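You operate a simulated robot arm through the tools that you are given. There is no shell and no other tool. Be economical: measure what you need, move in short steps, check, and stop when the job is done.

The job below is to be done with a simulated robot arm. You get a single attempt, and the scene is never put back.

JOB
Take the orange leak jet on the mat at the cabinet end and put it away on the top of the jet table. Fetch the seat block and set it on the housing station. Take the grey kit tray on the mat of the unit row and put it away on the floor of the dock. Push the jig drawer shut. Switch the brake lever on. Press the read key two times. Open the sleeves drawer, take the short box on the top of the hose table and put it away in the inside of the sleeves drawer and shut the drawer again. Take the white mount sleeve on the mat at the cabinet end and put it away on the jig table top. Lift the tub flap open. Any order will do. The brake lever goes anticlockwise seen from above, to its stop.

The check looks at the end state, three seconds after you hand in, the way a careful person would. Anything else that was tipped, shoved, dropped, spilled or broken makes it a failure.

ROBOT AND FRAMES
A 7-joint arm with a fingered hand on a trunk, on a base that drives. Base frame: it is fixed to the floor where the robot stands at the start and does not move with it; the origin is under the middle of the robot, x ahead of it, y to its left, z up; the surface under the hand at the start is at about z = 780. Lengths are in mm, angles in degrees, forces in N, time in s.
With the tool pointing down near the work surface it reaches from about 320 to 740 mm from the robot's upright axis, wherever it stands. Its first joint turns from -166.0 to 166.0 degrees. Places, roughly: brake lever [3500, 1600, 800]; floor of the dock (32x20 cm) [540, 6040, 780]; grey kit tray (30x19x6 cm) [1700, 3100, 800]; housing station [1700, 4300, 800]; inside of the sleeves drawer [-1700, 1500, 600]; jig drawer [3400, 4000, 700]; jig table top [3700, 3600, 800]; orange leak jet [500, 250, 750]; read key [400, 2700, 900]; seat block [1500, 1250, 750]; short box [-1750, 2500, 750]; sleeves drawer [-1600, 1500, 700]; top of the jet table [-1700, -800, 800]; tub flap [500, 5300, 800]; white mount sleeve (3x3x3 cm) [600, -1400, 800]. Payload 4 kg.
The tool frame sits at the grasp point between the pads (the TCP): z along the fingers, y along the line on which they close. The tips reach 26 mm beyond it. The gripper opens to 132 mm. The gripper's body begins 73 mm behind the TCP. The gripper is a hand of 4 fingers: y runs from the thumb to the fingers, the wrist lies at [0, 0, -239] in the tool frame.
Orientation is that of the tool frame in the base frame, as a unit quaternion [x, y, z, w]. With the fingers straight down and closing along the base's y, the tool's x points along the base's -x, its y along +y and its z along -z.

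CONTROLS
- The arm moves only by the tool servo_tool. Its argument "steps" is a list of rows, each an object (a shift or turn left out is 0) with "offset": the shift along the tool's x, y, z in mm, a list of three; "rotation": the turn, a rotation vector about the tool's x, y, z in degrees, a list of three. In form: [{"offset": [tx, ty, tz], "rotation": [wx, wy, wz]}, ...]. A call has 1 to 20 rows; each row is the pose to reach, as a shift and turn from the pose commanded when the call began, along the tool's axes at that moment. A row lasts 0.2 s, in which the tool goes at most 50 mm and 8.6 degrees; a call with a longer step from one row to the next is refused whole. Where a pose cannot be reached the arm comes as near as it can. A force on the tool above 40 N (or 10 N above the force at the start of the call, whichever is more), or a blocked arm, ends the call early, and 0.2 s more pass. In this call time passes only in rows, and 0.2 s behind the last. The reply holds the time, the measured pose of the TCP, the force on the tool along the base axes, the opening and the grip force, in the units named above and with some noise, with the torque about the TCP (base axes, N m) and any sound that the robot's microphone picked up, and new pictures: "views" is both (left out), scene, wrist or none.
- Cameras (640 x 400 px; columns grow to the right, rows downward): "scene" is now at [21.4, 195.5, 1435.7]; the picture's right is [0.38, -0.93, 0.00], its down [-0.60, -0.25, -0.76] and it looks along [0.70, 0.29, -0.65] (base axes); focal length 256 px, centre (320, 200). "wrist" rides on the gripper at [68, 2, -97] in the tool frame; the picture's right is [-0.03, 1.00, 0.00], its down [-0.82, -0.02, -0.58] and it looks along [-0.58, -0.01, 0.82] (tool axes); focal length 270 px, centre (320, 200). There is no depth. A picture from a camera that has moved, and an enlarged one, comes with that camera's place and axes in the base frame and with its lens. The place of the scene camera against the robot may be out by one fixed shift of up to 18 mm in any direction.
- slide_trunk(by): slides the trunk up (or, below 0, down) by that many mm; the arm and the scene camera ride with it, the base frame stays. It gives what a move gives, with no picture.
- drive_base(legs): drives the robot by 1 to 6 legs, each [ahead, turn to the left] in mm and degrees, along the robot's own axes; the way and the turn of a leg run together, so that a leg with both is an arc; at most 1500 mm and 180 degrees a leg. The arm and the cameras ride along, it lands a little off, and it stops where it bumps. It gives what a move gives, and a new picture of the scene camera.
- finger_targets(finger1, finger2, finger3, thumb_bend): sets how far each is bent, from 0 (flat) to 100 (curled in); at 30 the hand is open as for a grip, at 70 the pads meet at the TCP. One left out holds its place. A second passes; each finger stops where it meets its share of the squeeze, and holds until it gets a number again. It is the only way to open and close the hand. It gives what a move gives, with no picture; readings hold the bend of each and the force on the fingers (four entries, about 0 where the hand has none), thumb and palm.
- aim_head(pan, tilt): turns the head with the scene camera to pan (to the left, within 155 degrees either way) and tilt (down, from -29 to 69), counted from straight ahead of the robot. It gives what a move gives, and a new picture of the scene camera.
- enlarge(camera, box): a new picture of the part [left, top, right, bottom] of that camera's present view, enlarged. No time passes.
- sign_off(): hands the job in; it is judged then, once.

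Work in short steps. Places have to be worked out from the pictures, the camera data and where the tool is seen: move nearer, look again, correct. Check each grasp and each placing, and mend what went wrong. You have 483 turns and 360 pictures in all, those below and enlarged ones among them. Open the gripper and draw the arm clear of the work before you hand the job in, unless the task says otherwise.

The tools are called as name(argument=value, ...) on one line, values as JSON. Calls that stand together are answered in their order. servo_tool: Moves the arm, as the interface text tells. Its arguments: {"type":"object","properties":{"steps":{"type":"array","items":{"type":"object","properties":{"offset":{"type":"array","items":{"type":"number"}},"rotation":{"type":"array","items":{"type":"number"}}}}},"views":{"type":"string","enum":["both","scene","wrist","none"]}},"required":["steps"]} The other tools are called the same way: slide_trunk (by) slides the trunk up or down; finger_targets (finger1, finger2, finger3, thumb_bend) moves the fingers one by one; drive_base (legs) drives the base; aim_head (pan, tilt) turns the head that bears the scene camera; enlarge (camera, box) takes an enlarged picture of a part of a camera's view; sign_off () hands the job in.

At the start:

```text
clock: 0.0
eef_pos: [354.7, 350.2, 1108.0]
ee_rot: [0.0, 1.0, 0.0, 0.0]
force: [-0.3, 0.2, -0.5]
moment: [-0.04, -0.01, -0.02]
gripper_width: 132.0
finger_force: 0.0
shape: jaw
bend: [30.0, 30.0, 30.0, 30.0]
finger forces: [0.0, 0.0, 0.1, 0.1, 0.1, 0.0]
trunk travel left (down, up): [-400.0, 190.0]
robot x, y, heading: [1.8, 0.3, 0.0]
head pan, tilt: [22.3, 40.5]
```

scene: 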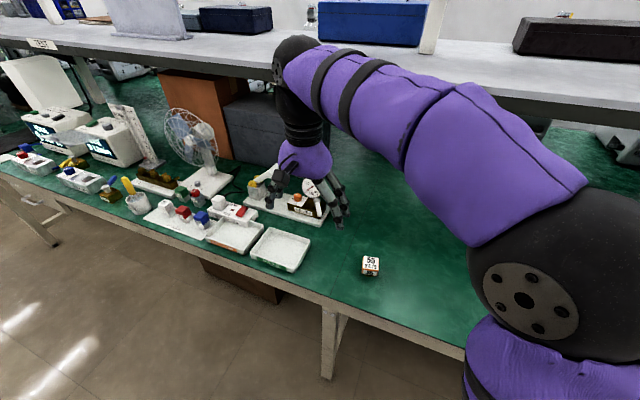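
wrist: 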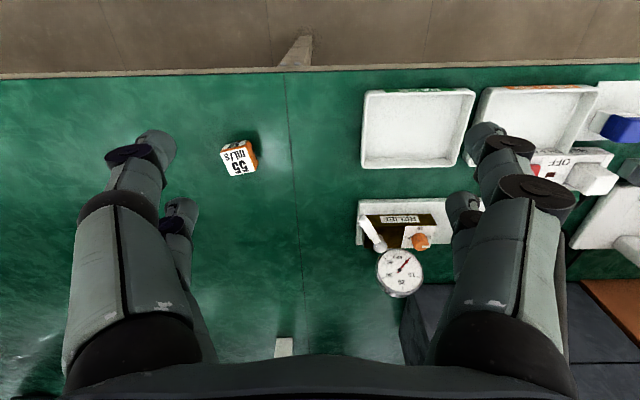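

The jet lies at about (480, 216) by the wrist picture. I take a closer look at it before moving.

enlarge(camera="wrist", box=[180, 100, 340, 200])

enlarge(camera="scene", box=[0, 40, 400, 290])

```text
4.00 times, centred on (260, 150) of wrist
camera zoom: at [287.1, 352.4, 1203.7], right [0.03, 1.0, 0.0], down [0.82, -0.02, 0.58], along [0.58, -0.01, -0.82], focal length 1081 px, centre (560, 400)
```

zoom: 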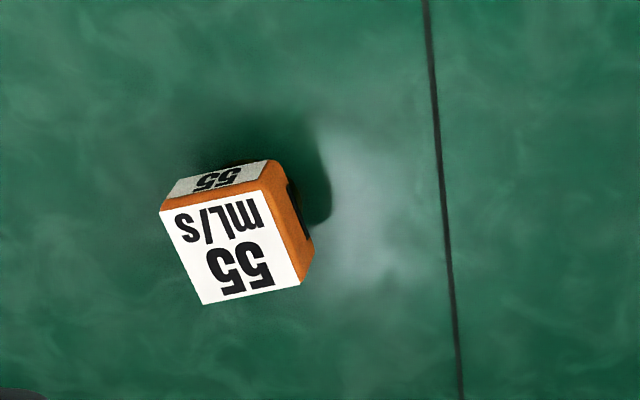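

```text
1.60 times, centred on (200, 165) of scene
camera zoom: at [21.4, 195.5, 1435.7], right [0.38, -0.93, 0.0], down [-0.6, -0.25, -0.76], along [0.7, 0.29, -0.65], focal length 410 px, centre (512, 256)
```

zoom: 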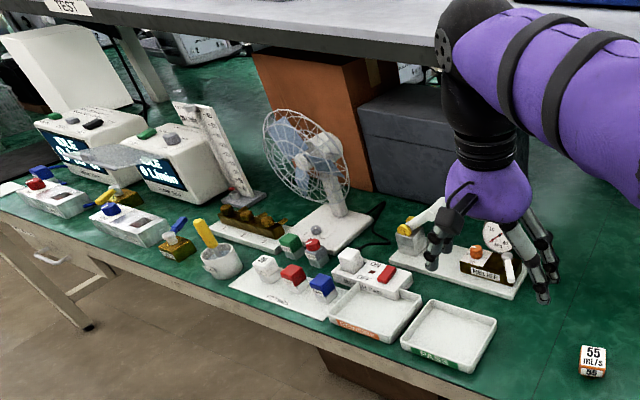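

The jet is a box about 40 mm wide, turned about 13° from the axes. I go above it with the tool turned to match, then look again.

servo_tool(steps=[{"offset": [-21, -22, 26], "rotation": [0, 0, -2.2]}, {"offset": [-42, -44, 52], "rotation": [0, 0, -4.4]}, {"offset": [-63, -66, 78], "rotation": [0, 0, -6.6]}, {"offset": [-84, -88, 104], "rotation": [0, 0, -8.8]}, {"offset": [-105, -110, 130], "rotation": [0, 0, -11]}, {"offset": [-127, -131, 156], "rotation": [0, 0, -13]}], views="both")

```text
clock: 1.4
eef_pos: [482.8, 219.6, 950.7]
ee_rot: [-0.115, 0.993, -0.001, 0.0]
force: [-1.6, -0.3, 0.5]
moment: [0.01, 0.0, -0.06]
gripper_width: 131.8
finger_force: 0.0
shape: jaw
bend: [30.0, 30.0, 30.0, 30.0]
finger forces: [0.1, 0.0, 0.1, 0.0, 0.0, 0.1]
trunk travel left (down, up): [-400.0, 190.0]
robot x, y, heading: [1.9, 1.0, 0.1]
head pan, tilt: [22.3, 40.5]
camera scene: at [21.3, 195.5, 1435.7], right [0.38, -0.93, 0.0], down [-0.6, -0.25, -0.76], along [0.7, 0.29, -0.65], focal length 256 px, centre (320, 200)
camera wrist: at [416.3, 205.8, 1047.1], right [-0.2, 0.98, 0.0], down [0.8, 0.16, 0.58], along [0.57, 0.12, -0.82], focal length 270 px, centre (320, 200)
```

scene: 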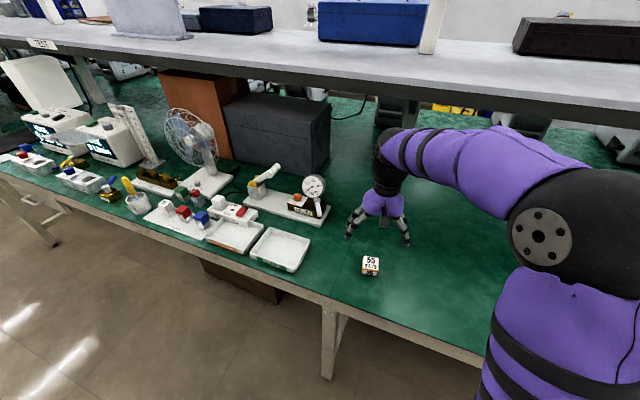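
wrist: 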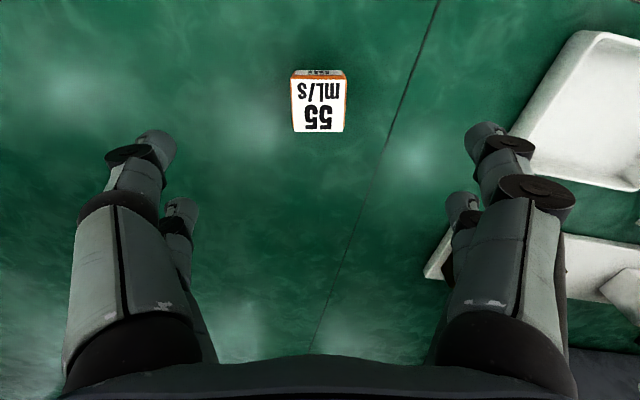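

Jet centre stays at about (482, 220), top near z 815, now aligned with the jaw. I go down to z = 812 and close.

servo_tool(steps=[{"offset": [0, 0, 40]}, {"offset": [0, 0, 80]}, {"offset": [0, 0, 115]}, {"offset": [0, 0, 130]}, {"offset": [0, 0, 139]}], views="wrist")

finger_targets(finger1=70, finger2=70, finger3=70, thumb_bend=70)

```text
clock: 2.6
eef_pos: [482.0, 220.0, 812.2]
ee_rot: [-0.113, 0.994, 0.0, 0.0]
force: [0.2, -0.4, 0.2]
moment: [-0.01, 0.04, -0.01]
gripper_width: 131.7
finger_force: 0.0
shape: jaw
bend: [30.0, 30.0, 30.0, 30.0]
finger forces: [0.1, 0.0, 0.0, 0.0, 0.0, 0.0]
trunk travel left (down, up): [-400.0, 190.0]
robot x, y, heading: [0.3, -0.4, -0.1]
head pan, tilt: [22.3, 40.5]
camera wrist: at [415.3, 206.1, 907.8], right [-0.2, 0.98, 0.0], down [0.8, 0.16, 0.58], along [0.57, 0.12, -0.82], focal length 270 px, centre (320, 200)
```

wrist: 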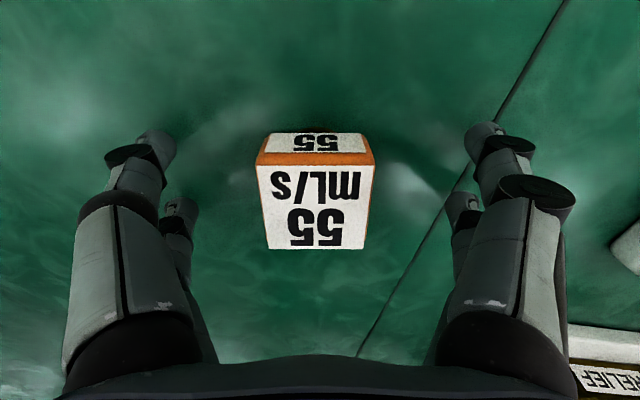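

```text
clock: 3.6
eef_pos: [482.3, 220.3, 812.8]
ee_rot: [-0.113, 0.994, 0.001, -0.001]
force: [0.7, -2.1, 3.5]
moment: [0.05, 0.08, 0.02]
gripper_width: 39.1
finger_force: 19.3
shape: fingers
bend: [58.0, 58.0, 62.0, 64.0]
finger forces: [12.3, 9.0, 6.1, 0.1, 11.2, 0.0]
trunk travel left (down, up): [-400.0, 190.0]
robot x, y, heading: [0.4, -1.1, -0.1]
head pan, tilt: [22.3, 40.5]
```

Gripped, with an opening of 39 mm and all fingers in contact. I lift and check.

servo_tool(steps=[{"offset": [0, 0, -20]}, {"offset": [0, 0, -60]}, {"offset": [0, 0, -100]}, {"offset": [0, 0, -140]}, {"offset": [0, 0, -180]}, {"offset": [0, 0, -220]}], views="wrist")

aim_head(pan=150, tilt=15)

aim_head(pan=-130, tilt=15)

aim_head(pan=-60, tilt=20)

aim_head(pan=80, tilt=15)

```text
clock: 5.0
eef_pos: [480.4, 219.5, 1032.2]
ee_rot: [-0.114, 0.994, 0.001, 0.0]
force: [0.4, 0.3, -0.9]
moment: [0.01, 0.0, 0.0]
gripper_width: 39.4
finger_force: 16.5
shape: fingers
bend: [57.0, 58.0, 62.0, 64.0]
finger forces: [8.5, 7.7, 5.9, 0.1, 10.8, 0.0]
trunk travel left (down, up): [-400.0, 190.0]
robot x, y, heading: [-0.0, -0.0, 0.3]
head pan, tilt: [22.3, 40.5]
camera wrist: at [413.9, 205.8, 1129.5], right [-0.2, 0.98, 0.0], down [0.8, 0.16, 0.58], along [0.56, 0.12, -0.82], focal length 270 px, centre (320, 200)
```

wrist: 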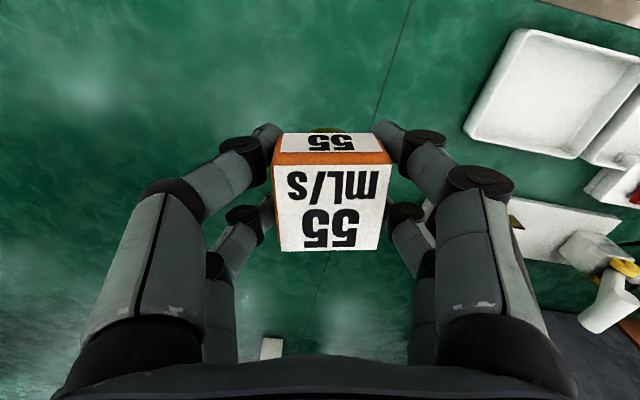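

```text
clock: 7.1
eef_pos: [481.3, 218.1, 1032.7]
ee_rot: [-0.113, 0.994, 0.0, 0.0]
force: [0.6, -0.4, -1.6]
moment: [0.0, -0.03, 0.05]
gripper_width: 39.3
finger_force: 17.0
shape: fingers
bend: [57.0, 58.0, 62.0, 64.0]
finger forces: [8.5, 7.7, 5.8, 0.0, 10.7, 0.1]
trunk travel left (down, up): [-400.0, 190.0]
robot x, y, heading: [0.5, -1.4, -0.2]
head pan, tilt: [150.0, 15.0]
camera scene: at [-137.7, 210.1, 1476.0], right [0.5, 0.87, 0.0], down [0.22, -0.13, -0.97], along [-0.84, 0.48, -0.26], focal length 256 px, centre (320, 200)
```

scene: 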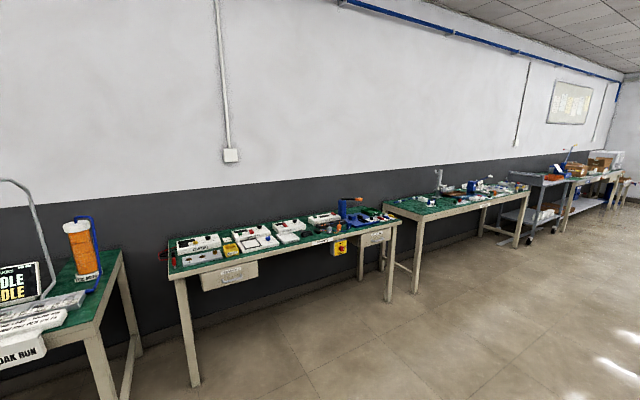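

```text
clock: 10.9
eef_pos: [480.4, 218.8, 1033.0]
ee_rot: [-0.114, 0.993, 0.0, -0.001]
force: [1.0, -0.9, -1.3]
moment: [0.01, -0.01, 0.0]
gripper_width: 39.1
finger_force: 16.0
shape: fingers
bend: [57.0, 58.0, 62.0, 64.0]
finger forces: [8.4, 7.8, 5.7, 0.0, 10.7, 0.1]
trunk travel left (down, up): [-400.0, 190.0]
robot x, y, heading: [1.2, -0.5, -0.1]
head pan, tilt: [-130.0, 15.0]
camera scene: at [-116.8, 91.8, 1476.0], right [-0.77, 0.64, 0.0], down [0.17, 0.2, -0.97], along [-0.62, -0.74, -0.26], focal length 256 px, centre (320, 200)
```

scene: 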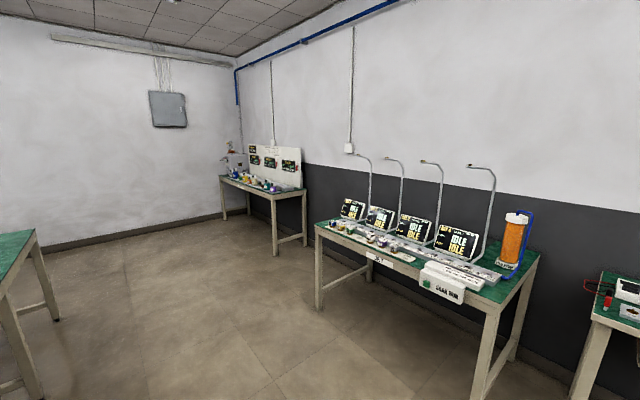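

```text
clock: 12.4
eef_pos: [479.8, 220.8, 1032.8]
ee_rot: [-0.113, 0.994, 0.0, 0.0]
force: [0.2, 0.1, -1.7]
moment: [0.02, 0.03, 0.03]
gripper_width: 39.2
finger_force: 16.6
shape: fingers
bend: [57.0, 58.0, 62.0, 64.0]
finger forces: [8.3, 7.8, 5.8, 0.0, 10.8, 0.0]
trunk travel left (down, up): [-400.0, 190.0]
robot x, y, heading: [2.4, -0.8, 0.1]
head pan, tilt: [-60.0, 20.0]
camera scene: at [-10.3, 82.7, 1467.9], right [-0.87, -0.5, 0.0], down [-0.17, 0.3, -0.94], along [0.47, -0.81, -0.34], focal length 256 px, centre (320, 200)
```

scene: 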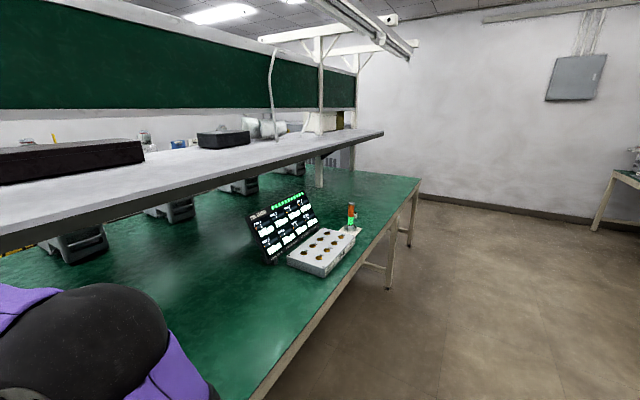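

```text
clock: 14.6
eef_pos: [480.1, 219.2, 1032.9]
ee_rot: [-0.113, 0.994, 0.001, -0.001]
force: [-0.5, 0.0, -0.7]
moment: [0.02, 0.04, 0.01]
gripper_width: 39.0
finger_force: 15.7
shape: fingers
bend: [57.0, 58.0, 62.0, 64.0]
finger forces: [8.4, 7.8, 5.9, 0.1, 10.8, 0.0]
trunk travel left (down, up): [-400.0, 190.0]
robot x, y, heading: [0.9, -0.3, -0.2]
head pan, tilt: [80.0, 15.0]
camera scene: at [-40.5, 255.3, 1476.0], right [0.98, -0.17, 0.0], down [-0.05, -0.26, -0.97], along [0.17, 0.95, -0.26], focal length 256 px, centre (320, 200)
```

scene: 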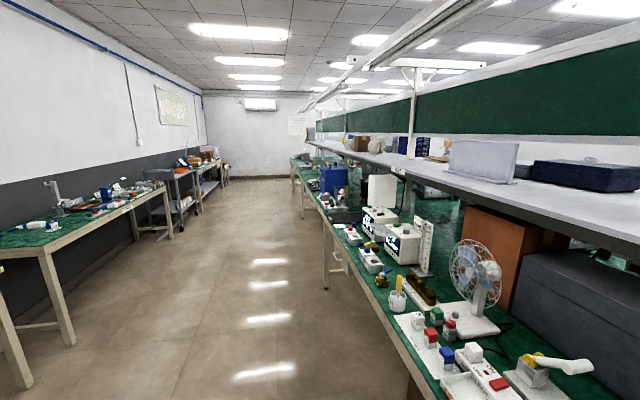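

The jet is held. The jet table (the one with the IDLE displays) has its front edge near x = -1300, so I back off, turn round and drive up in front of it.

drive_base(legs=[[-400, 0], [0, -90], [750, 0], [0, -90], [350, 0]])

aim_head(pan=0, tilt=35)

```text
clock: 31.1
eef_pos: [-1223.8, -979.7, 1031.7]
ee_rot: [0.993, 0.12, 0.0, 0.0]
force: [0.1, -0.2, -0.6]
moment: [-0.02, -0.01, 0.01]
gripper_width: 38.7
finger_force: 15.7
shape: fingers
bend: [57.0, 58.0, 62.0, 65.0]
finger forces: [8.4, 7.5, 5.5, 0.0, 10.3, 0.0]
trunk travel left (down, up): [-400.0, 190.0]
robot x, y, heading: [-752.2, -751.3, -179.1]
head pan, tilt: [80.0, 15.0]
camera scene: at [-696.1, -987.3, 1476.0], right [-0.99, 0.16, 0.0], down [0.04, 0.26, -0.97], along [-0.15, -0.95, -0.26], focal length 256 px, centre (320, 200)
```

scene: 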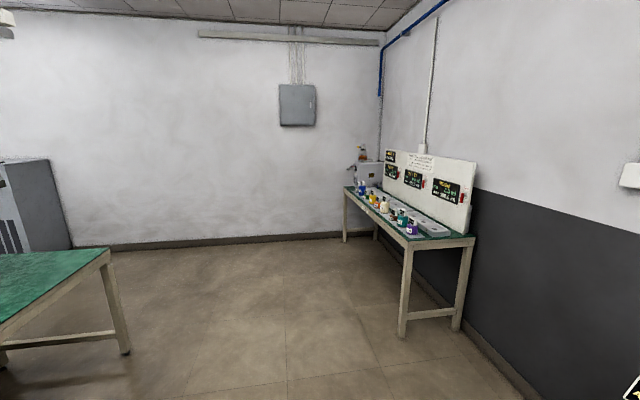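

```text
clock: 32.6
eef_pos: [-1223.9, -979.3, 1032.4]
ee_rot: [0.993, 0.12, -0.001, 0.0]
force: [0.1, 0.0, -1.2]
moment: [0.0, -0.04, -0.01]
gripper_width: 38.8
finger_force: 16.7
shape: fingers
bend: [57.0, 58.0, 62.0, 65.0]
finger forces: [8.4, 7.5, 5.5, 0.0, 10.4, 0.0]
trunk travel left (down, up): [-400.0, 190.0]
robot x, y, heading: [-741.8, -752.8, -179.4]
head pan, tilt: [0.0, 35.0]
camera scene: at [-769.3, -896.4, 1444.0], right [-0.02, 1.0, 0.0], down [0.57, 0.01, -0.82], along [-0.82, -0.01, -0.57], focal length 256 px, centre (320, 200)
```

scene: 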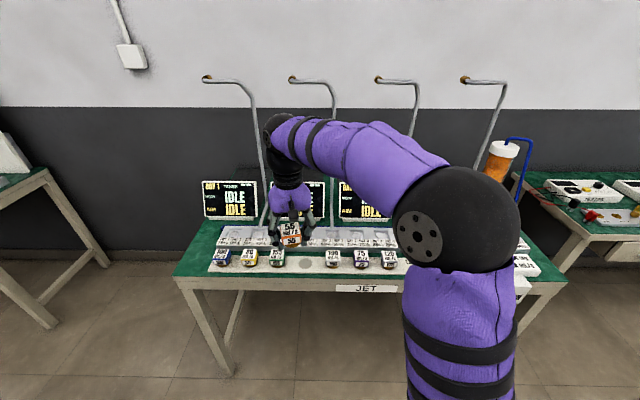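

The table holds a row of jets with a free spot. I zoom in on it.

enlarge(camera="scene", box=[180, 170, 420, 320])

enlarge(camera="wrist", box=[0, 0, 640, 400])

```text
2.67 times, centred on (300, 245) of scene
camera zoom: at [-769.3, -896.4, 1444.0], right [-0.02, 1.0, 0.0], down [0.57, 0.01, -0.82], along [-0.82, -0.01, -0.57], focal length 683 px, centre (373, 80)
```

zoom: 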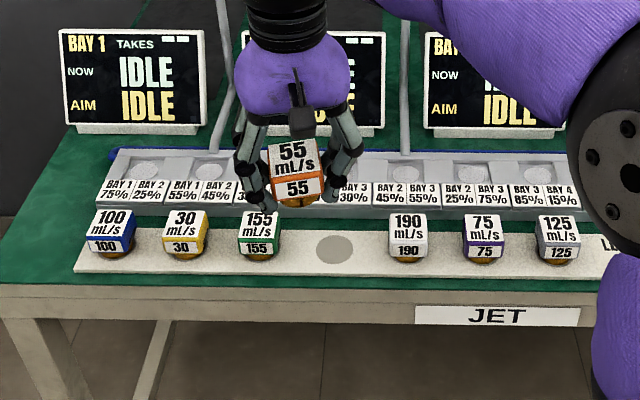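

```text
1.00 times, centred on (320, 200) of wrist (not enlarged: the box is as wide or as high as the picture)
camera zoom: at [-1156.2, -964.5, 1129.1], right [0.21, -0.98, 0.0], down [-0.8, -0.17, 0.58], along [-0.56, -0.12, -0.82], focal length 270 px, centre (320, 200)
```

zoom: 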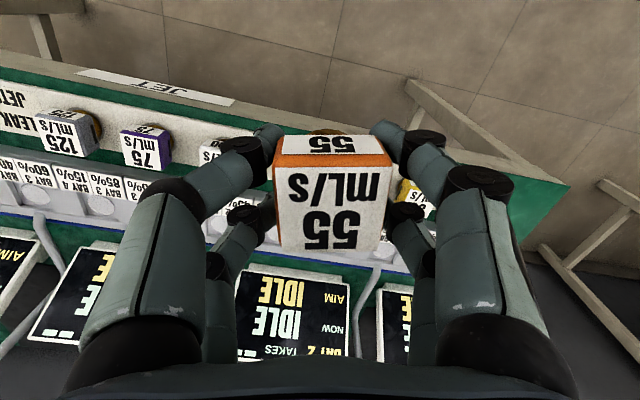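

The LEAK JETS rack has one free disc, at about (-1335, -950), between 155 and 190. I go above it with the box squared up to the row.

servo_tool(steps=[{"offset": [-25, -14, 10], "rotation": [0, 0, 3.5]}, {"offset": [-50, -28, 20], "rotation": [0, 0, 7]}, {"offset": [-75, -42, 35], "rotation": [0, 0, 10.5]}, {"offset": [-101, -55, 50], "rotation": [0, 0, 13.8]}], views="both")

```text
clock: 33.6
eef_pos: [-1335.3, -949.2, 981.9]
ee_rot: [1.0, 0.0, 0.0, -0.001]
force: [-0.4, -1.2, -1.0]
moment: [0.01, 0.0, -0.01]
gripper_width: 38.7
finger_force: 16.0
shape: fingers
bend: [57.0, 58.0, 62.0, 65.0]
finger forces: [8.4, 7.4, 5.5, 0.1, 10.4, 0.0]
trunk travel left (down, up): [-400.0, 190.0]
robot x, y, heading: [-746.1, -754.5, -179.0]
head pan, tilt: [0.0, 35.0]
camera scene: at [-769.4, -896.4, 1444.0], right [-0.02, 1.0, 0.0], down [0.57, 0.01, -0.82], along [-0.82, -0.01, -0.57], focal length 256 px, centre (320, 200)
camera wrist: at [-1266.5, -951.5, 1078.7], right [-0.03, -1.0, 0.0], down [-0.82, 0.02, 0.58], along [-0.58, 0.02, -0.82], focal length 270 px, centre (320, 200)
```

scene: 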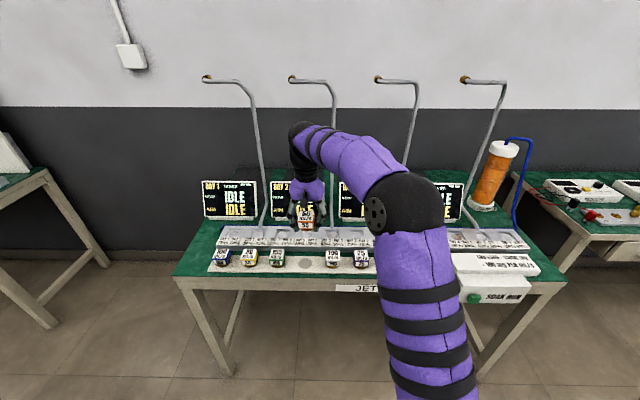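
wrist: 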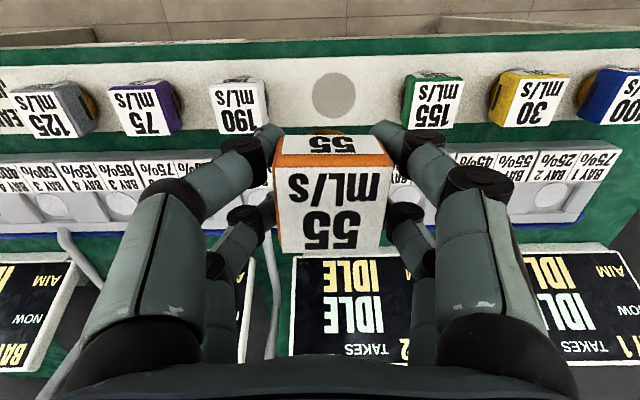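

The free disc is at about (-1339, -961), and the box sits some 6 mm toward the fingers in the hand. I correct and go down part way.

servo_tool(steps=[{"offset": [-1, 6, 30]}, {"offset": [-1, 6, 70]}, {"offset": [-1, 6, 110]}, {"offset": [-1, 6, 128]}], views="both")

enlarge(camera="scene", box=[240, 200, 400, 300])

```text
clock: 34.6
eef_pos: [-1336.5, -956.7, 854.9]
ee_rot: [1.0, -0.001, 0.001, 0.0]
force: [-0.2, 0.2, -0.8]
moment: [0.0, 0.0, 0.03]
gripper_width: 38.7
finger_force: 15.6
shape: fingers
bend: [57.0, 58.0, 62.0, 65.0]
finger forces: [8.4, 7.4, 5.6, 0.0, 10.4, 0.0]
trunk travel left (down, up): [-400.0, 190.0]
robot x, y, heading: [-746.6, -758.5, -178.9]
head pan, tilt: [0.0, 35.0]
camera scene: at [-769.5, -896.4, 1444.0], right [-0.02, 1.0, 0.0], down [0.57, 0.01, -0.82], along [-0.82, -0.01, -0.57], focal length 256 px, centre (320, 200)
camera wrist: at [-1267.0, -957.4, 951.1], right [-0.03, -1.0, 0.0], down [-0.82, 0.02, 0.58], along [-0.58, 0.02, -0.82], focal length 270 px, centre (320, 200)
```

scene: 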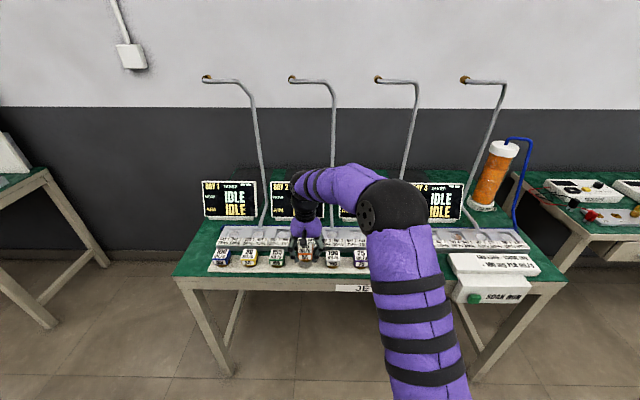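
wrist: 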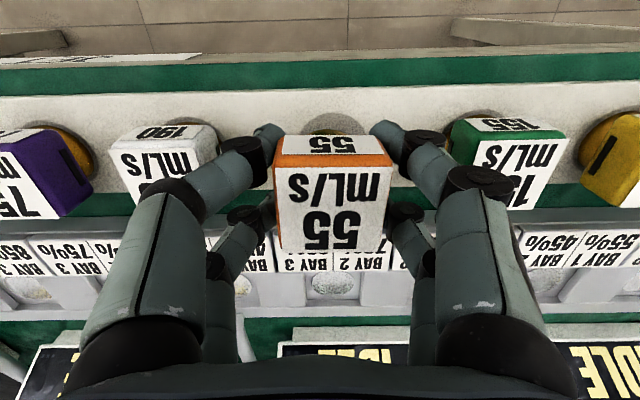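

```text
4.00 times, centred on (320, 250) of scene
camera zoom: at [-769.5, -896.4, 1444.0], right [-0.02, 1.0, 0.0], down [0.57, 0.01, -0.82], along [-0.82, -0.01, -0.57], focal length 1024 px, centre (320, 0)
```

zoom: 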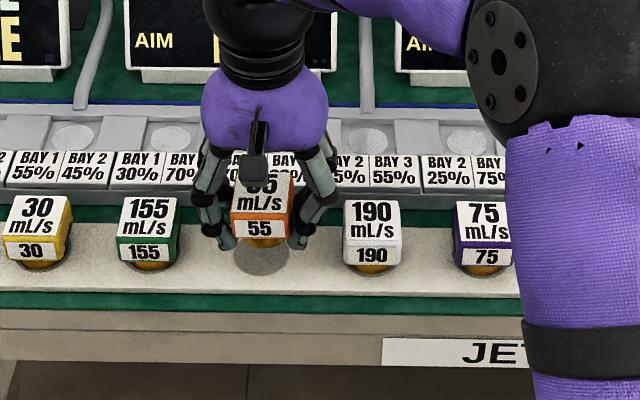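

Lined up over the disc. I lower a further 25 mm, then creep.

servo_tool(steps=[{"offset": [0, 1, 15]}, {"offset": [0, 1, 24]}, {"offset": [0, 1, 26]}], views="wrist")

servo_tool(steps=[{"offset": [0, 0, 3]}, {"offset": [0, 0, 4]}], views="none")

servo_tool(steps=[{"offset": [0, 0, 2]}, {"offset": [0, 0, 3]}], views="none")

```text
clock: 35.4
eef_pos: [-1334.5, -957.0, 829.0]
ee_rot: [1.0, -0.001, -0.001, 0.0]
force: [0.3, -1.2, -1.1]
moment: [0.02, -0.03, 0.01]
gripper_width: 38.7
finger_force: 16.2
shape: fingers
bend: [57.0, 58.0, 62.0, 65.0]
finger forces: [8.3, 7.3, 5.6, 0.0, 10.4, 0.1]
trunk travel left (down, up): [-400.0, 190.0]
robot x, y, heading: [-748.8, -752.2, -179.2]
head pan, tilt: [0.0, 35.0]
camera wrist: at [-1266.6, -958.5, 924.9], right [-0.03, -1.0, 0.0], down [-0.82, 0.02, 0.58], along [-0.58, 0.02, -0.82], focal length 270 px, centre (320, 200)
```

wrist: 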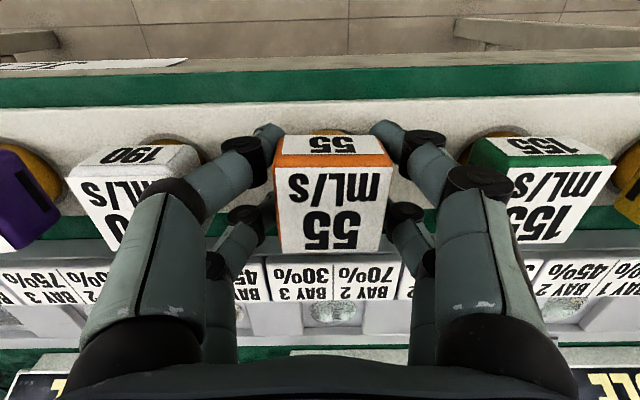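

```text
clock: 36.0
eef_pos: [-1336.3, -957.2, 824.6]
ee_rot: [1.0, 0.0, 0.0, 0.0]
force: [0.3, -1.3, -1.0]
moment: [0.03, 0.01, 0.02]
gripper_width: 38.7
finger_force: 15.9
shape: fingers
bend: [57.0, 58.0, 62.0, 65.0]
finger forces: [8.4, 7.3, 5.6, 0.1, 10.3, 0.0]
trunk travel left (down, up): [-400.0, 190.0]
robot x, y, heading: [-746.6, -754.2, -179.2]
head pan, tilt: [0.0, 35.0]
```

```text
clock: 36.6
eef_pos: [-1335.8, -955.4, 821.9]
ee_rot: [1.0, 0.0, 0.0, 0.0]
force: [0.3, -0.4, -0.9]
moment: [-0.02, 0.02, -0.02]
gripper_width: 38.7
finger_force: 16.3
shape: fingers
bend: [57.0, 58.0, 63.0, 65.0]
finger forces: [8.4, 7.3, 5.4, 0.0, 10.2, 0.1]
trunk travel left (down, up): [-400.0, 190.0]
robot x, y, heading: [-745.4, -751.2, -179.0]
head pan, tilt: [0.0, 35.0]
```

No contact yet; I keep creeping down.

servo_tool(steps=[{"offset": [0, 0, 2]}, {"offset": [0, 0, 3]}], views="none")

servo_tool(steps=[{"offset": [0, 0, 2]}, {"offset": [0, 0, 3]}], views="none")

servo_tool(steps=[{"offset": [0, 0, 1]}, {"offset": [0, 0, 2]}], views="scene")

enlarge(camera="scene", box=[256, 220, 352, 280])

```text
clock: 37.2
eef_pos: [-1336.8, -957.4, 820.3]
ee_rot: [1.0, 0.0, -0.001, 0.001]
force: [0.5, 0.2, 7.8]
moment: [-0.23, -0.13, 0.03]
gripper_width: 38.8
finger_force: 20.4
shape: fingers
bend: [58.0, 58.0, 62.0, 65.0]
finger forces: [15.8, 8.9, 5.6, 0.0, 10.4, 0.1]
trunk travel left (down, up): [-400.0, 190.0]
robot x, y, heading: [-747.0, -751.6, -179.3]
head pan, tilt: [0.0, 35.0]
```

```text
clock: 37.8
eef_pos: [-1337.0, -957.9, 819.9]
ee_rot: [1.0, -0.001, -0.003, 0.002]
force: [-1.4, -1.3, 27.7]
moment: [-0.91, -0.14, -0.06]
gripper_width: 38.1
finger_force: 30.9
shape: fingers
bend: [61.0, 60.0, 62.0, 65.0]
finger forces: [26.7, 18.0, 6.2, 0.0, 10.8, 0.0]
trunk travel left (down, up): [-400.0, 190.0]
robot x, y, heading: [-746.5, -757.0, -179.1]
head pan, tilt: [0.0, 35.0]
```

```text
clock: 38.4
eef_pos: [-1336.1, -958.3, 820.4]
ee_rot: [1.0, 0.0, -0.004, 0.002]
force: [2.6, 0.6, 15.8]
moment: [-0.48, -0.28, 0.09]
gripper_width: 38.0
finger_force: 24.8
shape: fingers
bend: [62.0, 61.0, 63.0, 65.0]
finger forces: [21.5, 10.7, 6.0, 0.0, 11.2, 0.0]
trunk travel left (down, up): [-400.0, 190.0]
robot x, y, heading: [-748.2, -755.0, -179.2]
head pan, tilt: [0.0, 35.0]
stopped in row 2: the force on the tool passed its limit at 41 N (the readings are from after the stop); the commanded pose is now the measured one
camera scene: at [-767.7, -895.7, 1443.7], right [-0.02, 1.0, 0.0], down [0.57, 0.01, -0.82], along [-0.82, -0.01, -0.57], focal length 256 px, centre (320, 200)
```

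scene: 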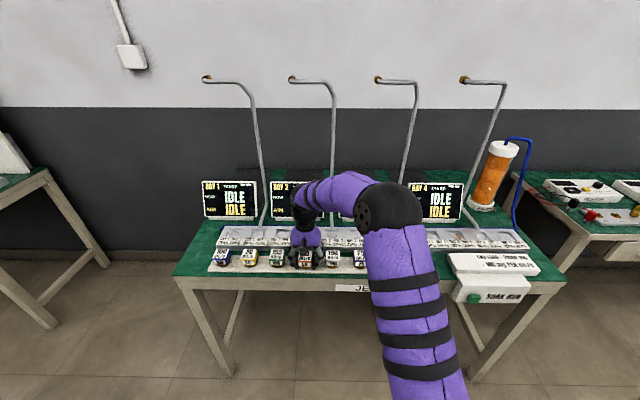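

```text
6.67 times, centred on (304, 250) of scene
camera zoom: at [-767.7, -895.7, 1443.7], right [-0.02, 1.0, 0.0], down [0.57, 0.01, -0.82], along [-0.82, -0.01, -0.57], focal length 1707 px, centre (427, -133)
```

zoom: 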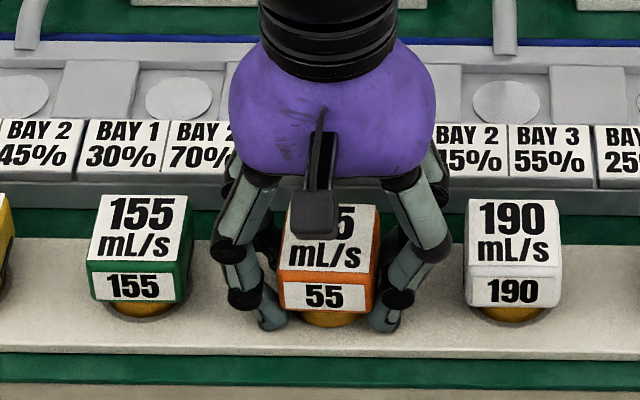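

The jet is down on its disc (contact at TCP 820). I open only part way so the fingers stay off the neighbours, then lift.

finger_targets(finger1=50, finger2=50, finger3=50, thumb_bend=52)

servo_tool(steps=[{"offset": [0, 0, -20]}, {"offset": [0, 0, -60]}, {"offset": [0, 0, -110]}, {"offset": [0, 0, -160]}], views="both")

```text
clock: 39.4
eef_pos: [-1337.6, -957.8, 821.3]
ee_rot: [1.0, -0.001, -0.007, 0.002]
force: [-5.4, -5.3, 36.1]
moment: [0.05, -0.17, 0.0]
gripper_width: 48.4
finger_force: 17.9
shape: fingers
bend: [56.0, 50.0, 56.0, 56.0]
finger forces: [12.9, 1.4, 8.8, 0.0, 12.8, 0.1]
trunk travel left (down, up): [-400.0, 190.0]
robot x, y, heading: [-743.6, -752.6, -178.9]
head pan, tilt: [0.0, 35.0]
```

```text
clock: 40.4
eef_pos: [-1336.9, -956.2, 976.7]
ee_rot: [1.0, -0.001, -0.002, 0.0]
force: [0.3, -0.1, 0.2]
moment: [0.01, -0.04, -0.01]
gripper_width: 62.1
finger_force: 0.0
shape: fingers
bend: [50.0, 50.0, 50.0, 52.0]
finger forces: [0.0, 0.0, 0.0, 0.1, 0.1, 0.0]
trunk travel left (down, up): [-400.0, 190.0]
robot x, y, heading: [-748.4, -751.7, -179.1]
head pan, tilt: [0.0, 35.0]
camera scene: at [-769.4, -896.3, 1443.9], right [-0.02, 1.0, 0.0], down [0.57, 0.01, -0.82], along [-0.82, -0.01, -0.57], focal length 256 px, centre (320, 200)
camera wrist: at [-1266.8, -958.4, 1073.3], right [-0.03, -1.0, 0.0], down [-0.81, 0.02, 0.58], along [-0.58, 0.01, -0.81], focal length 270 px, centre (320, 200)
```

scene: 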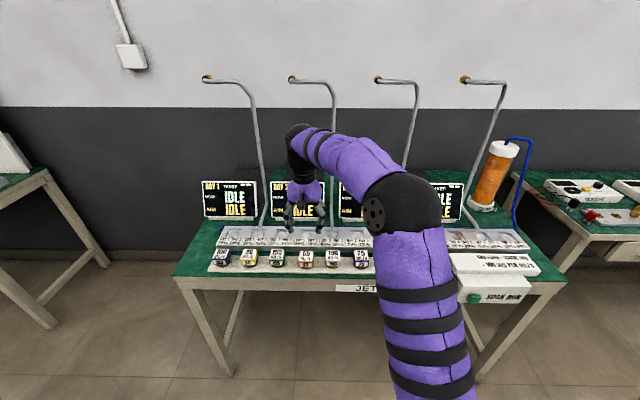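
wrist: 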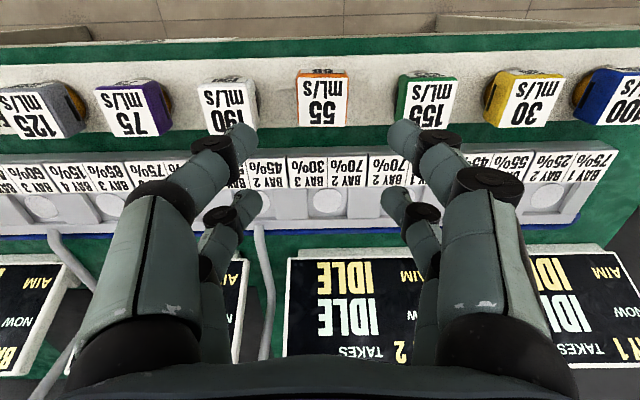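

The jet stands in its slot with its neighbours untouched. Next come the sleeves drawer and the short box: I back off and drive along the aisle to the drawer.

servo_tool(steps=[{"offset": [45, 0, -20]}, {"offset": [90, 0, -40]}, {"offset": [135, 0, -60]}, {"offset": [180, 0, -80]}], views="none")

drive_base(legs=[[-250, 0], [0, -90], [1300, 0], [950, 0], [0, 90], [200, 0]])

aim_head(pan=0, tilt=40)

```text
clock: 41.4
eef_pos: [-1156.5, -959.8, 1057.1]
ee_rot: [1.0, -0.001, -0.002, 0.002]
force: [0.4, -0.8, 0.2]
moment: [0.01, 0.0, -0.01]
gripper_width: 62.0
finger_force: 0.1
shape: fingers
bend: [50.0, 50.0, 50.0, 52.0]
finger forces: [0.0, 0.0, 0.0, 0.1, 0.0, 0.1]
trunk travel left (down, up): [-400.0, 190.0]
robot x, y, heading: [-745.1, -750.0, -179.2]
head pan, tilt: [0.0, 35.0]
```

```text
clock: 63.5
eef_pos: [-1126.6, 1280.3, 1056.0]
ee_rot: [1.0, -0.008, -0.002, 0.002]
force: [-0.3, 0.6, 0.1]
moment: [0.01, 0.01, 0.02]
gripper_width: 62.0
finger_force: 0.1
shape: fingers
bend: [50.0, 50.0, 50.0, 52.0]
finger forces: [0.0, 0.1, 0.1, 0.0, 0.0, 0.1]
trunk travel left (down, up): [-400.0, 190.0]
robot x, y, heading: [-715.7, 1479.3, 179.8]
head pan, tilt: [0.0, 35.0]
camera scene: at [-740.7, 1339.6, 1444.0], right [0.0, 1.0, 0.0], down [0.57, 0.0, -0.82], along [-0.82, 0.0, -0.57], focal length 256 px, centre (320, 200)
```

scene: 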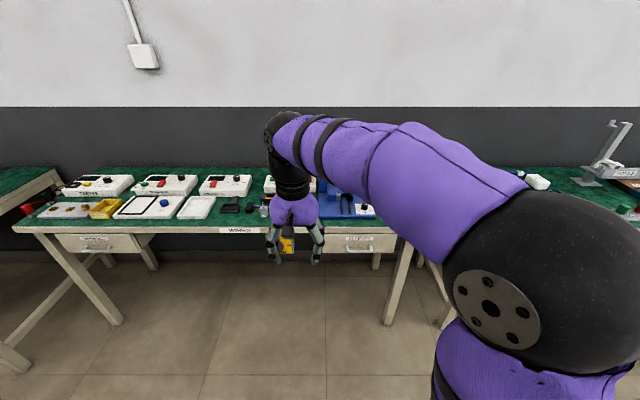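

```text
clock: 64.2
eef_pos: [-1127.3, 1281.7, 1056.5]
ee_rot: [1.0, -0.008, -0.002, 0.002]
force: [-0.2, 0.0, 0.4]
moment: [0.01, 0.01, 0.02]
gripper_width: 61.7
finger_force: 0.0
shape: fingers
bend: [50.0, 50.0, 50.0, 52.0]
finger forces: [0.1, 0.0, 0.0, 0.1, 0.1, 0.1]
trunk travel left (down, up): [-400.0, 190.0]
robot x, y, heading: [-719.0, 1481.5, 179.8]
head pan, tilt: [0.0, 40.0]
camera scene: at [-737.6, 1339.5, 1436.5], right [0.0, 1.0, 0.0], down [0.64, 0.0, -0.77], along [-0.77, 0.0, -0.64], focal length 256 px, centre (320, 200)
```

scene: 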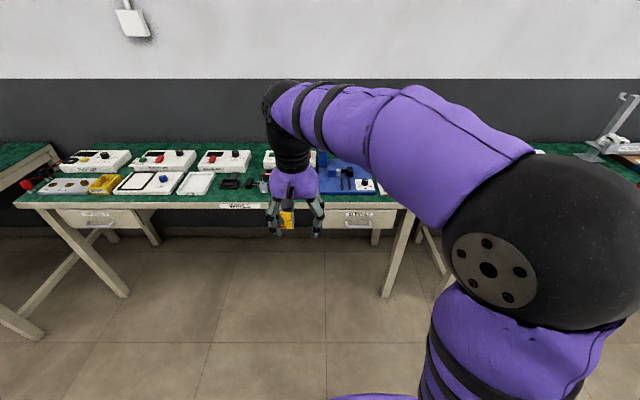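

enlarge(camera="scene", box=[310, 190, 420, 260])

enlarge(camera="scene", box=[40, 190, 160, 265])

```text
5.71 times, centred on (365, 225) of scene
camera zoom: at [-737.6, 1339.5, 1436.5], right [0.0, 1.0, 0.0], down [0.64, 0.0, -0.77], along [-0.77, 0.0, -0.64], focal length 1463 px, centre (63, 57)
```

zoom: 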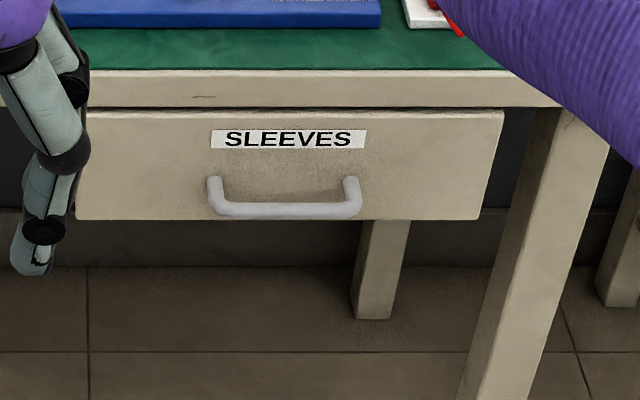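

```text
5.33 times, centred on (100, 228) of scene
camera zoom: at [-737.6, 1339.5, 1436.5], right [0.0, 1.0, 0.0], down [0.64, 0.0, -0.77], along [-0.77, 0.0, -0.64], focal length 1366 px, centre (1493, 53)
```

zoom: 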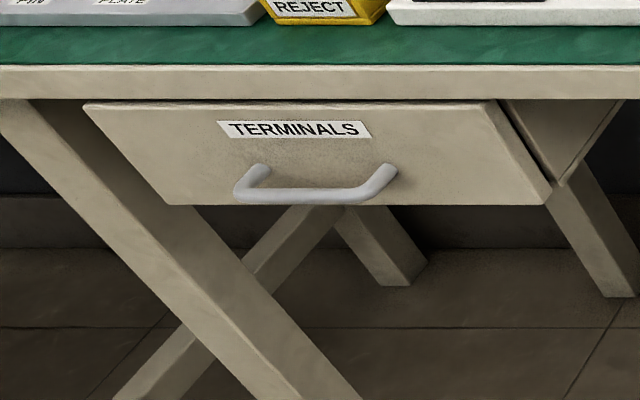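

The SLEEVES handle is a horizontal bar at about (-1480, 1500, 674). I drop the trunk, back off a little, and pitch the hand to point at the drawer.

drive_base(legs=[[-120, 0]])

slide_trunk(by=-250)

servo_tool(steps=[{"offset": [-27, -18, 4], "rotation": [0, -7.5, 0]}, {"offset": [-54, -36, 8], "rotation": [0, -15, 0]}, {"offset": [-81, -54, 12], "rotation": [0, -22.5, 0]}, {"offset": [-108, -72, 16], "rotation": [0, -30, 0]}, {"offset": [-135, -90, 20], "rotation": [0, -37.5, 0]}, {"offset": [-162, -108, 24], "rotation": [0, -45, 0]}, {"offset": [-189, -126, 28], "rotation": [0, -52.5, 0]}, {"offset": [-216, -144, 32], "rotation": [0, -60, 0]}, {"offset": [-243, -162, 36], "rotation": [0, -67.5, 0]}, {"offset": [-270, -180, 40], "rotation": [0, -75, 0]}, {"offset": [-297, -198, 44], "rotation": [0, -82.5, 0]}, {"offset": [-323, -216, 46], "rotation": [0, -90, 0]}], views="both")

```text
clock: 65.4
eef_pos: [-1006.7, 1280.8, 1055.9]
ee_rot: [1.0, -0.008, -0.002, 0.002]
force: [0.1, -0.1, -0.8]
moment: [0.02, 0.0, 0.0]
gripper_width: 61.8
finger_force: 0.0
shape: fingers
bend: [50.0, 50.0, 50.0, 52.0]
finger forces: [0.0, 0.1, 0.0, 0.0, 0.0, 0.0]
trunk travel left (down, up): [-400.0, 190.0]
robot x, y, heading: [-595.2, 1481.0, 179.9]
head pan, tilt: [0.0, 40.0]
camera scene: at [-617.0, 1339.4, 1436.5], right [0.0, 1.0, 0.0], down [0.64, 0.0, -0.77], along [-0.77, 0.0, -0.64], focal length 256 px, centre (320, 200)
```

scene: 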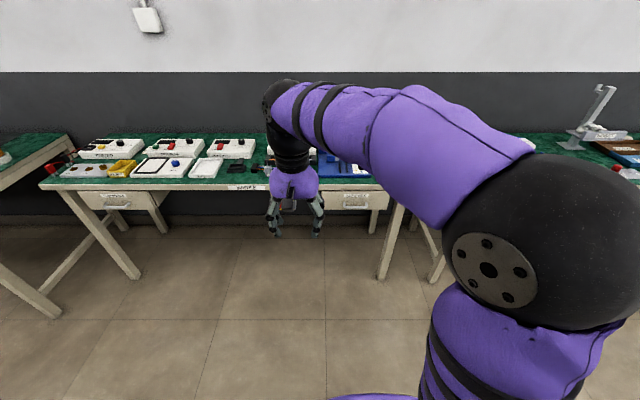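

```text
clock: 68.0
eef_pos: [-1006.1, 1281.2, 807.1]
ee_rot: [1.0, -0.009, -0.002, 0.002]
force: [0.3, 0.3, 0.3]
moment: [-0.01, 0.0, 0.0]
gripper_width: 62.3
finger_force: 0.1
shape: fingers
bend: [50.0, 50.0, 50.0, 52.0]
finger forces: [0.0, 0.0, 0.1, 0.1, 0.1, 0.0]
trunk travel left (down, up): [-150.0, 440.0]
robot x, y, heading: [-594.0, 1482.7, 180.0]
head pan, tilt: [0.0, 40.0]
```

```text
clock: 70.6
eef_pos: [-1305.7, 1477.6, 757.5]
ee_rot: [0.742, 0.003, -0.67, 0.0]
force: [0.3, -0.7, 1.0]
moment: [-0.02, -0.04, -0.04]
gripper_width: 62.6
finger_force: 0.0
shape: fingers
bend: [50.0, 50.0, 50.0, 52.0]
finger forces: [0.0, 0.0, 0.1, 0.1, 0.0, 0.0]
out of reach, approached as far as the arm can: row 8, 12
trunk travel left (down, up): [-150.0, 440.0]
robot x, y, heading: [-595.3, 1479.9, 179.7]
head pan, tilt: [0.0, 40.0]
camera scene: at [-616.4, 1339.3, 1186.6], right [0.0, 1.0, 0.0], down [0.64, 0.0, -0.77], along [-0.77, 0.0, -0.64], focal length 256 px, centre (320, 200)
camera wrist: at [-1201.8, 1476.8, 699.0], right [0.0, -1.0, 0.02], down [0.49, 0.02, 0.87], along [-0.87, 0.01, 0.49], focal length 270 px, centre (320, 200)
```

scene: 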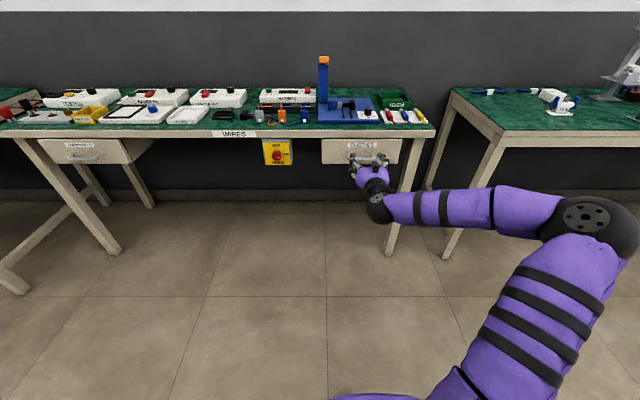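
wrist: 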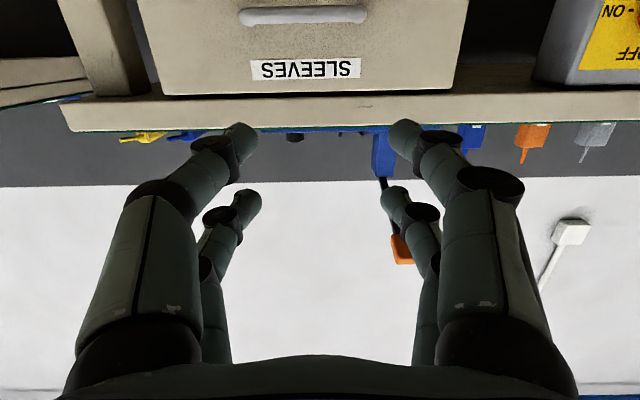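

The hand now points at the drawer, about 6° short of level. I try a 90° roll so the jaw closes vertically.

servo_tool(steps=[{"offset": [4, 0, -3], "rotation": [0, 0, 8.5]}, {"offset": [8, 0, -6], "rotation": [0, 0, 17]}, {"offset": [12, 0, -9], "rotation": [0, 0, 25.5]}, {"offset": [16, 0, -12], "rotation": [0, 0, 34]}, {"offset": [20, 0, -15], "rotation": [0, 0, 42.5]}, {"offset": [24, 0, -18], "rotation": [0, 0, 51]}, {"offset": [28, 0, -20], "rotation": [0, 0, 59.5]}, {"offset": [32, 0, -20], "rotation": [0, 0, 68]}, {"offset": [36, 0, -20], "rotation": [0, 0, 76]}, {"offset": [40, 0, -20], "rotation": [0, 0, 83]}, {"offset": [44, 0, -20], "rotation": [0, 0, 90]}], views="both")

```text
clock: 73.0
eef_pos: [-1276.7, 1502.4, 733.7]
ee_rot: [0.537, -0.525, -0.46, 0.474]
force: [0.4, 0.0, 0.5]
moment: [-0.02, -0.04, 0.03]
gripper_width: 62.3
finger_force: 0.0
shape: fingers
bend: [50.0, 50.0, 50.0, 52.0]
finger forces: [0.0, 0.0, 0.1, 0.0, 0.1, 0.0]
out of reach, approached as far as the arm can: row 6, 7, 8, 9, 10, 11
trunk travel left (down, up): [-150.0, 440.0]
robot x, y, heading: [-596.8, 1479.9, 179.8]
head pan, tilt: [0.0, 40.0]
camera scene: at [-617.0, 1339.5, 1186.5], right [0.0, 1.0, 0.0], down [0.64, 0.0, -0.77], along [-0.77, 0.0, -0.64], focal length 256 px, centre (320, 200)
camera wrist: at [-1179.3, 1436.6, 747.3], right [-0.13, 0.02, 0.99], down [0.55, 0.83, 0.05], along [-0.82, 0.56, -0.12], focal length 270 px, centre (320, 200)
```

scene: 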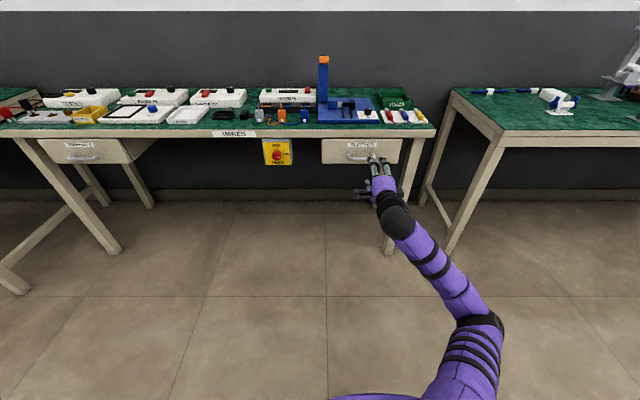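
wrist: 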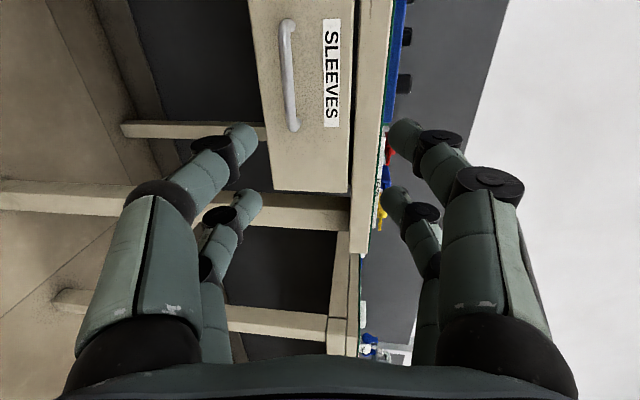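

The roll worked: the jaw closes vertically and the hand points 7° down. The handle reads as (-1478, 1490, 676); I move to just in front of it.

servo_tool(steps=[{"offset": [3, -14, 39]}, {"offset": [6, -28, 78]}, {"offset": [9, -42, 116]}], views="both")

```text
clock: 73.8
eef_pos: [-1391.0, 1523.7, 701.6]
ee_rot: [0.543, -0.522, -0.455, 0.475]
force: [-0.1, 0.2, 0.1]
moment: [0.0, 0.0, 0.02]
gripper_width: 62.4
finger_force: 0.0
shape: fingers
bend: [50.0, 50.0, 50.0, 52.0]
finger forces: [0.0, 0.1, 0.0, 0.0, 0.0, 0.1]
out of reach, approached as far as the arm can: row 1, 2, 3
trunk travel left (down, up): [-150.0, 440.0]
robot x, y, heading: [-596.2, 1478.7, 179.9]
head pan, tilt: [0.0, 40.0]
camera scene: at [-616.8, 1339.6, 1186.5], right [0.0, 1.0, 0.0], down [0.64, 0.0, -0.77], along [-0.77, 0.0, -0.64], focal length 256 px, centre (320, 200)
camera wrist: at [-1291.1, 1459.0, 714.5], right [-0.13, 0.02, 0.99], down [0.54, 0.84, 0.06], along [-0.83, 0.54, -0.12], focal length 270 px, centre (320, 200)
```

scene: 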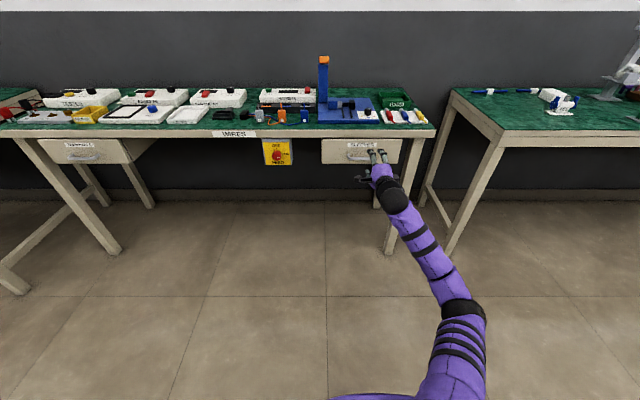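
wrist: 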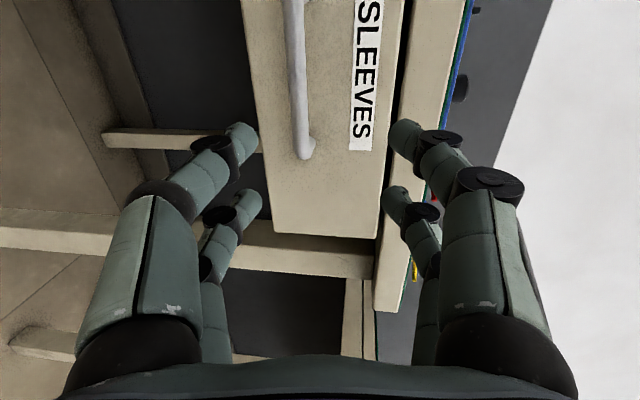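

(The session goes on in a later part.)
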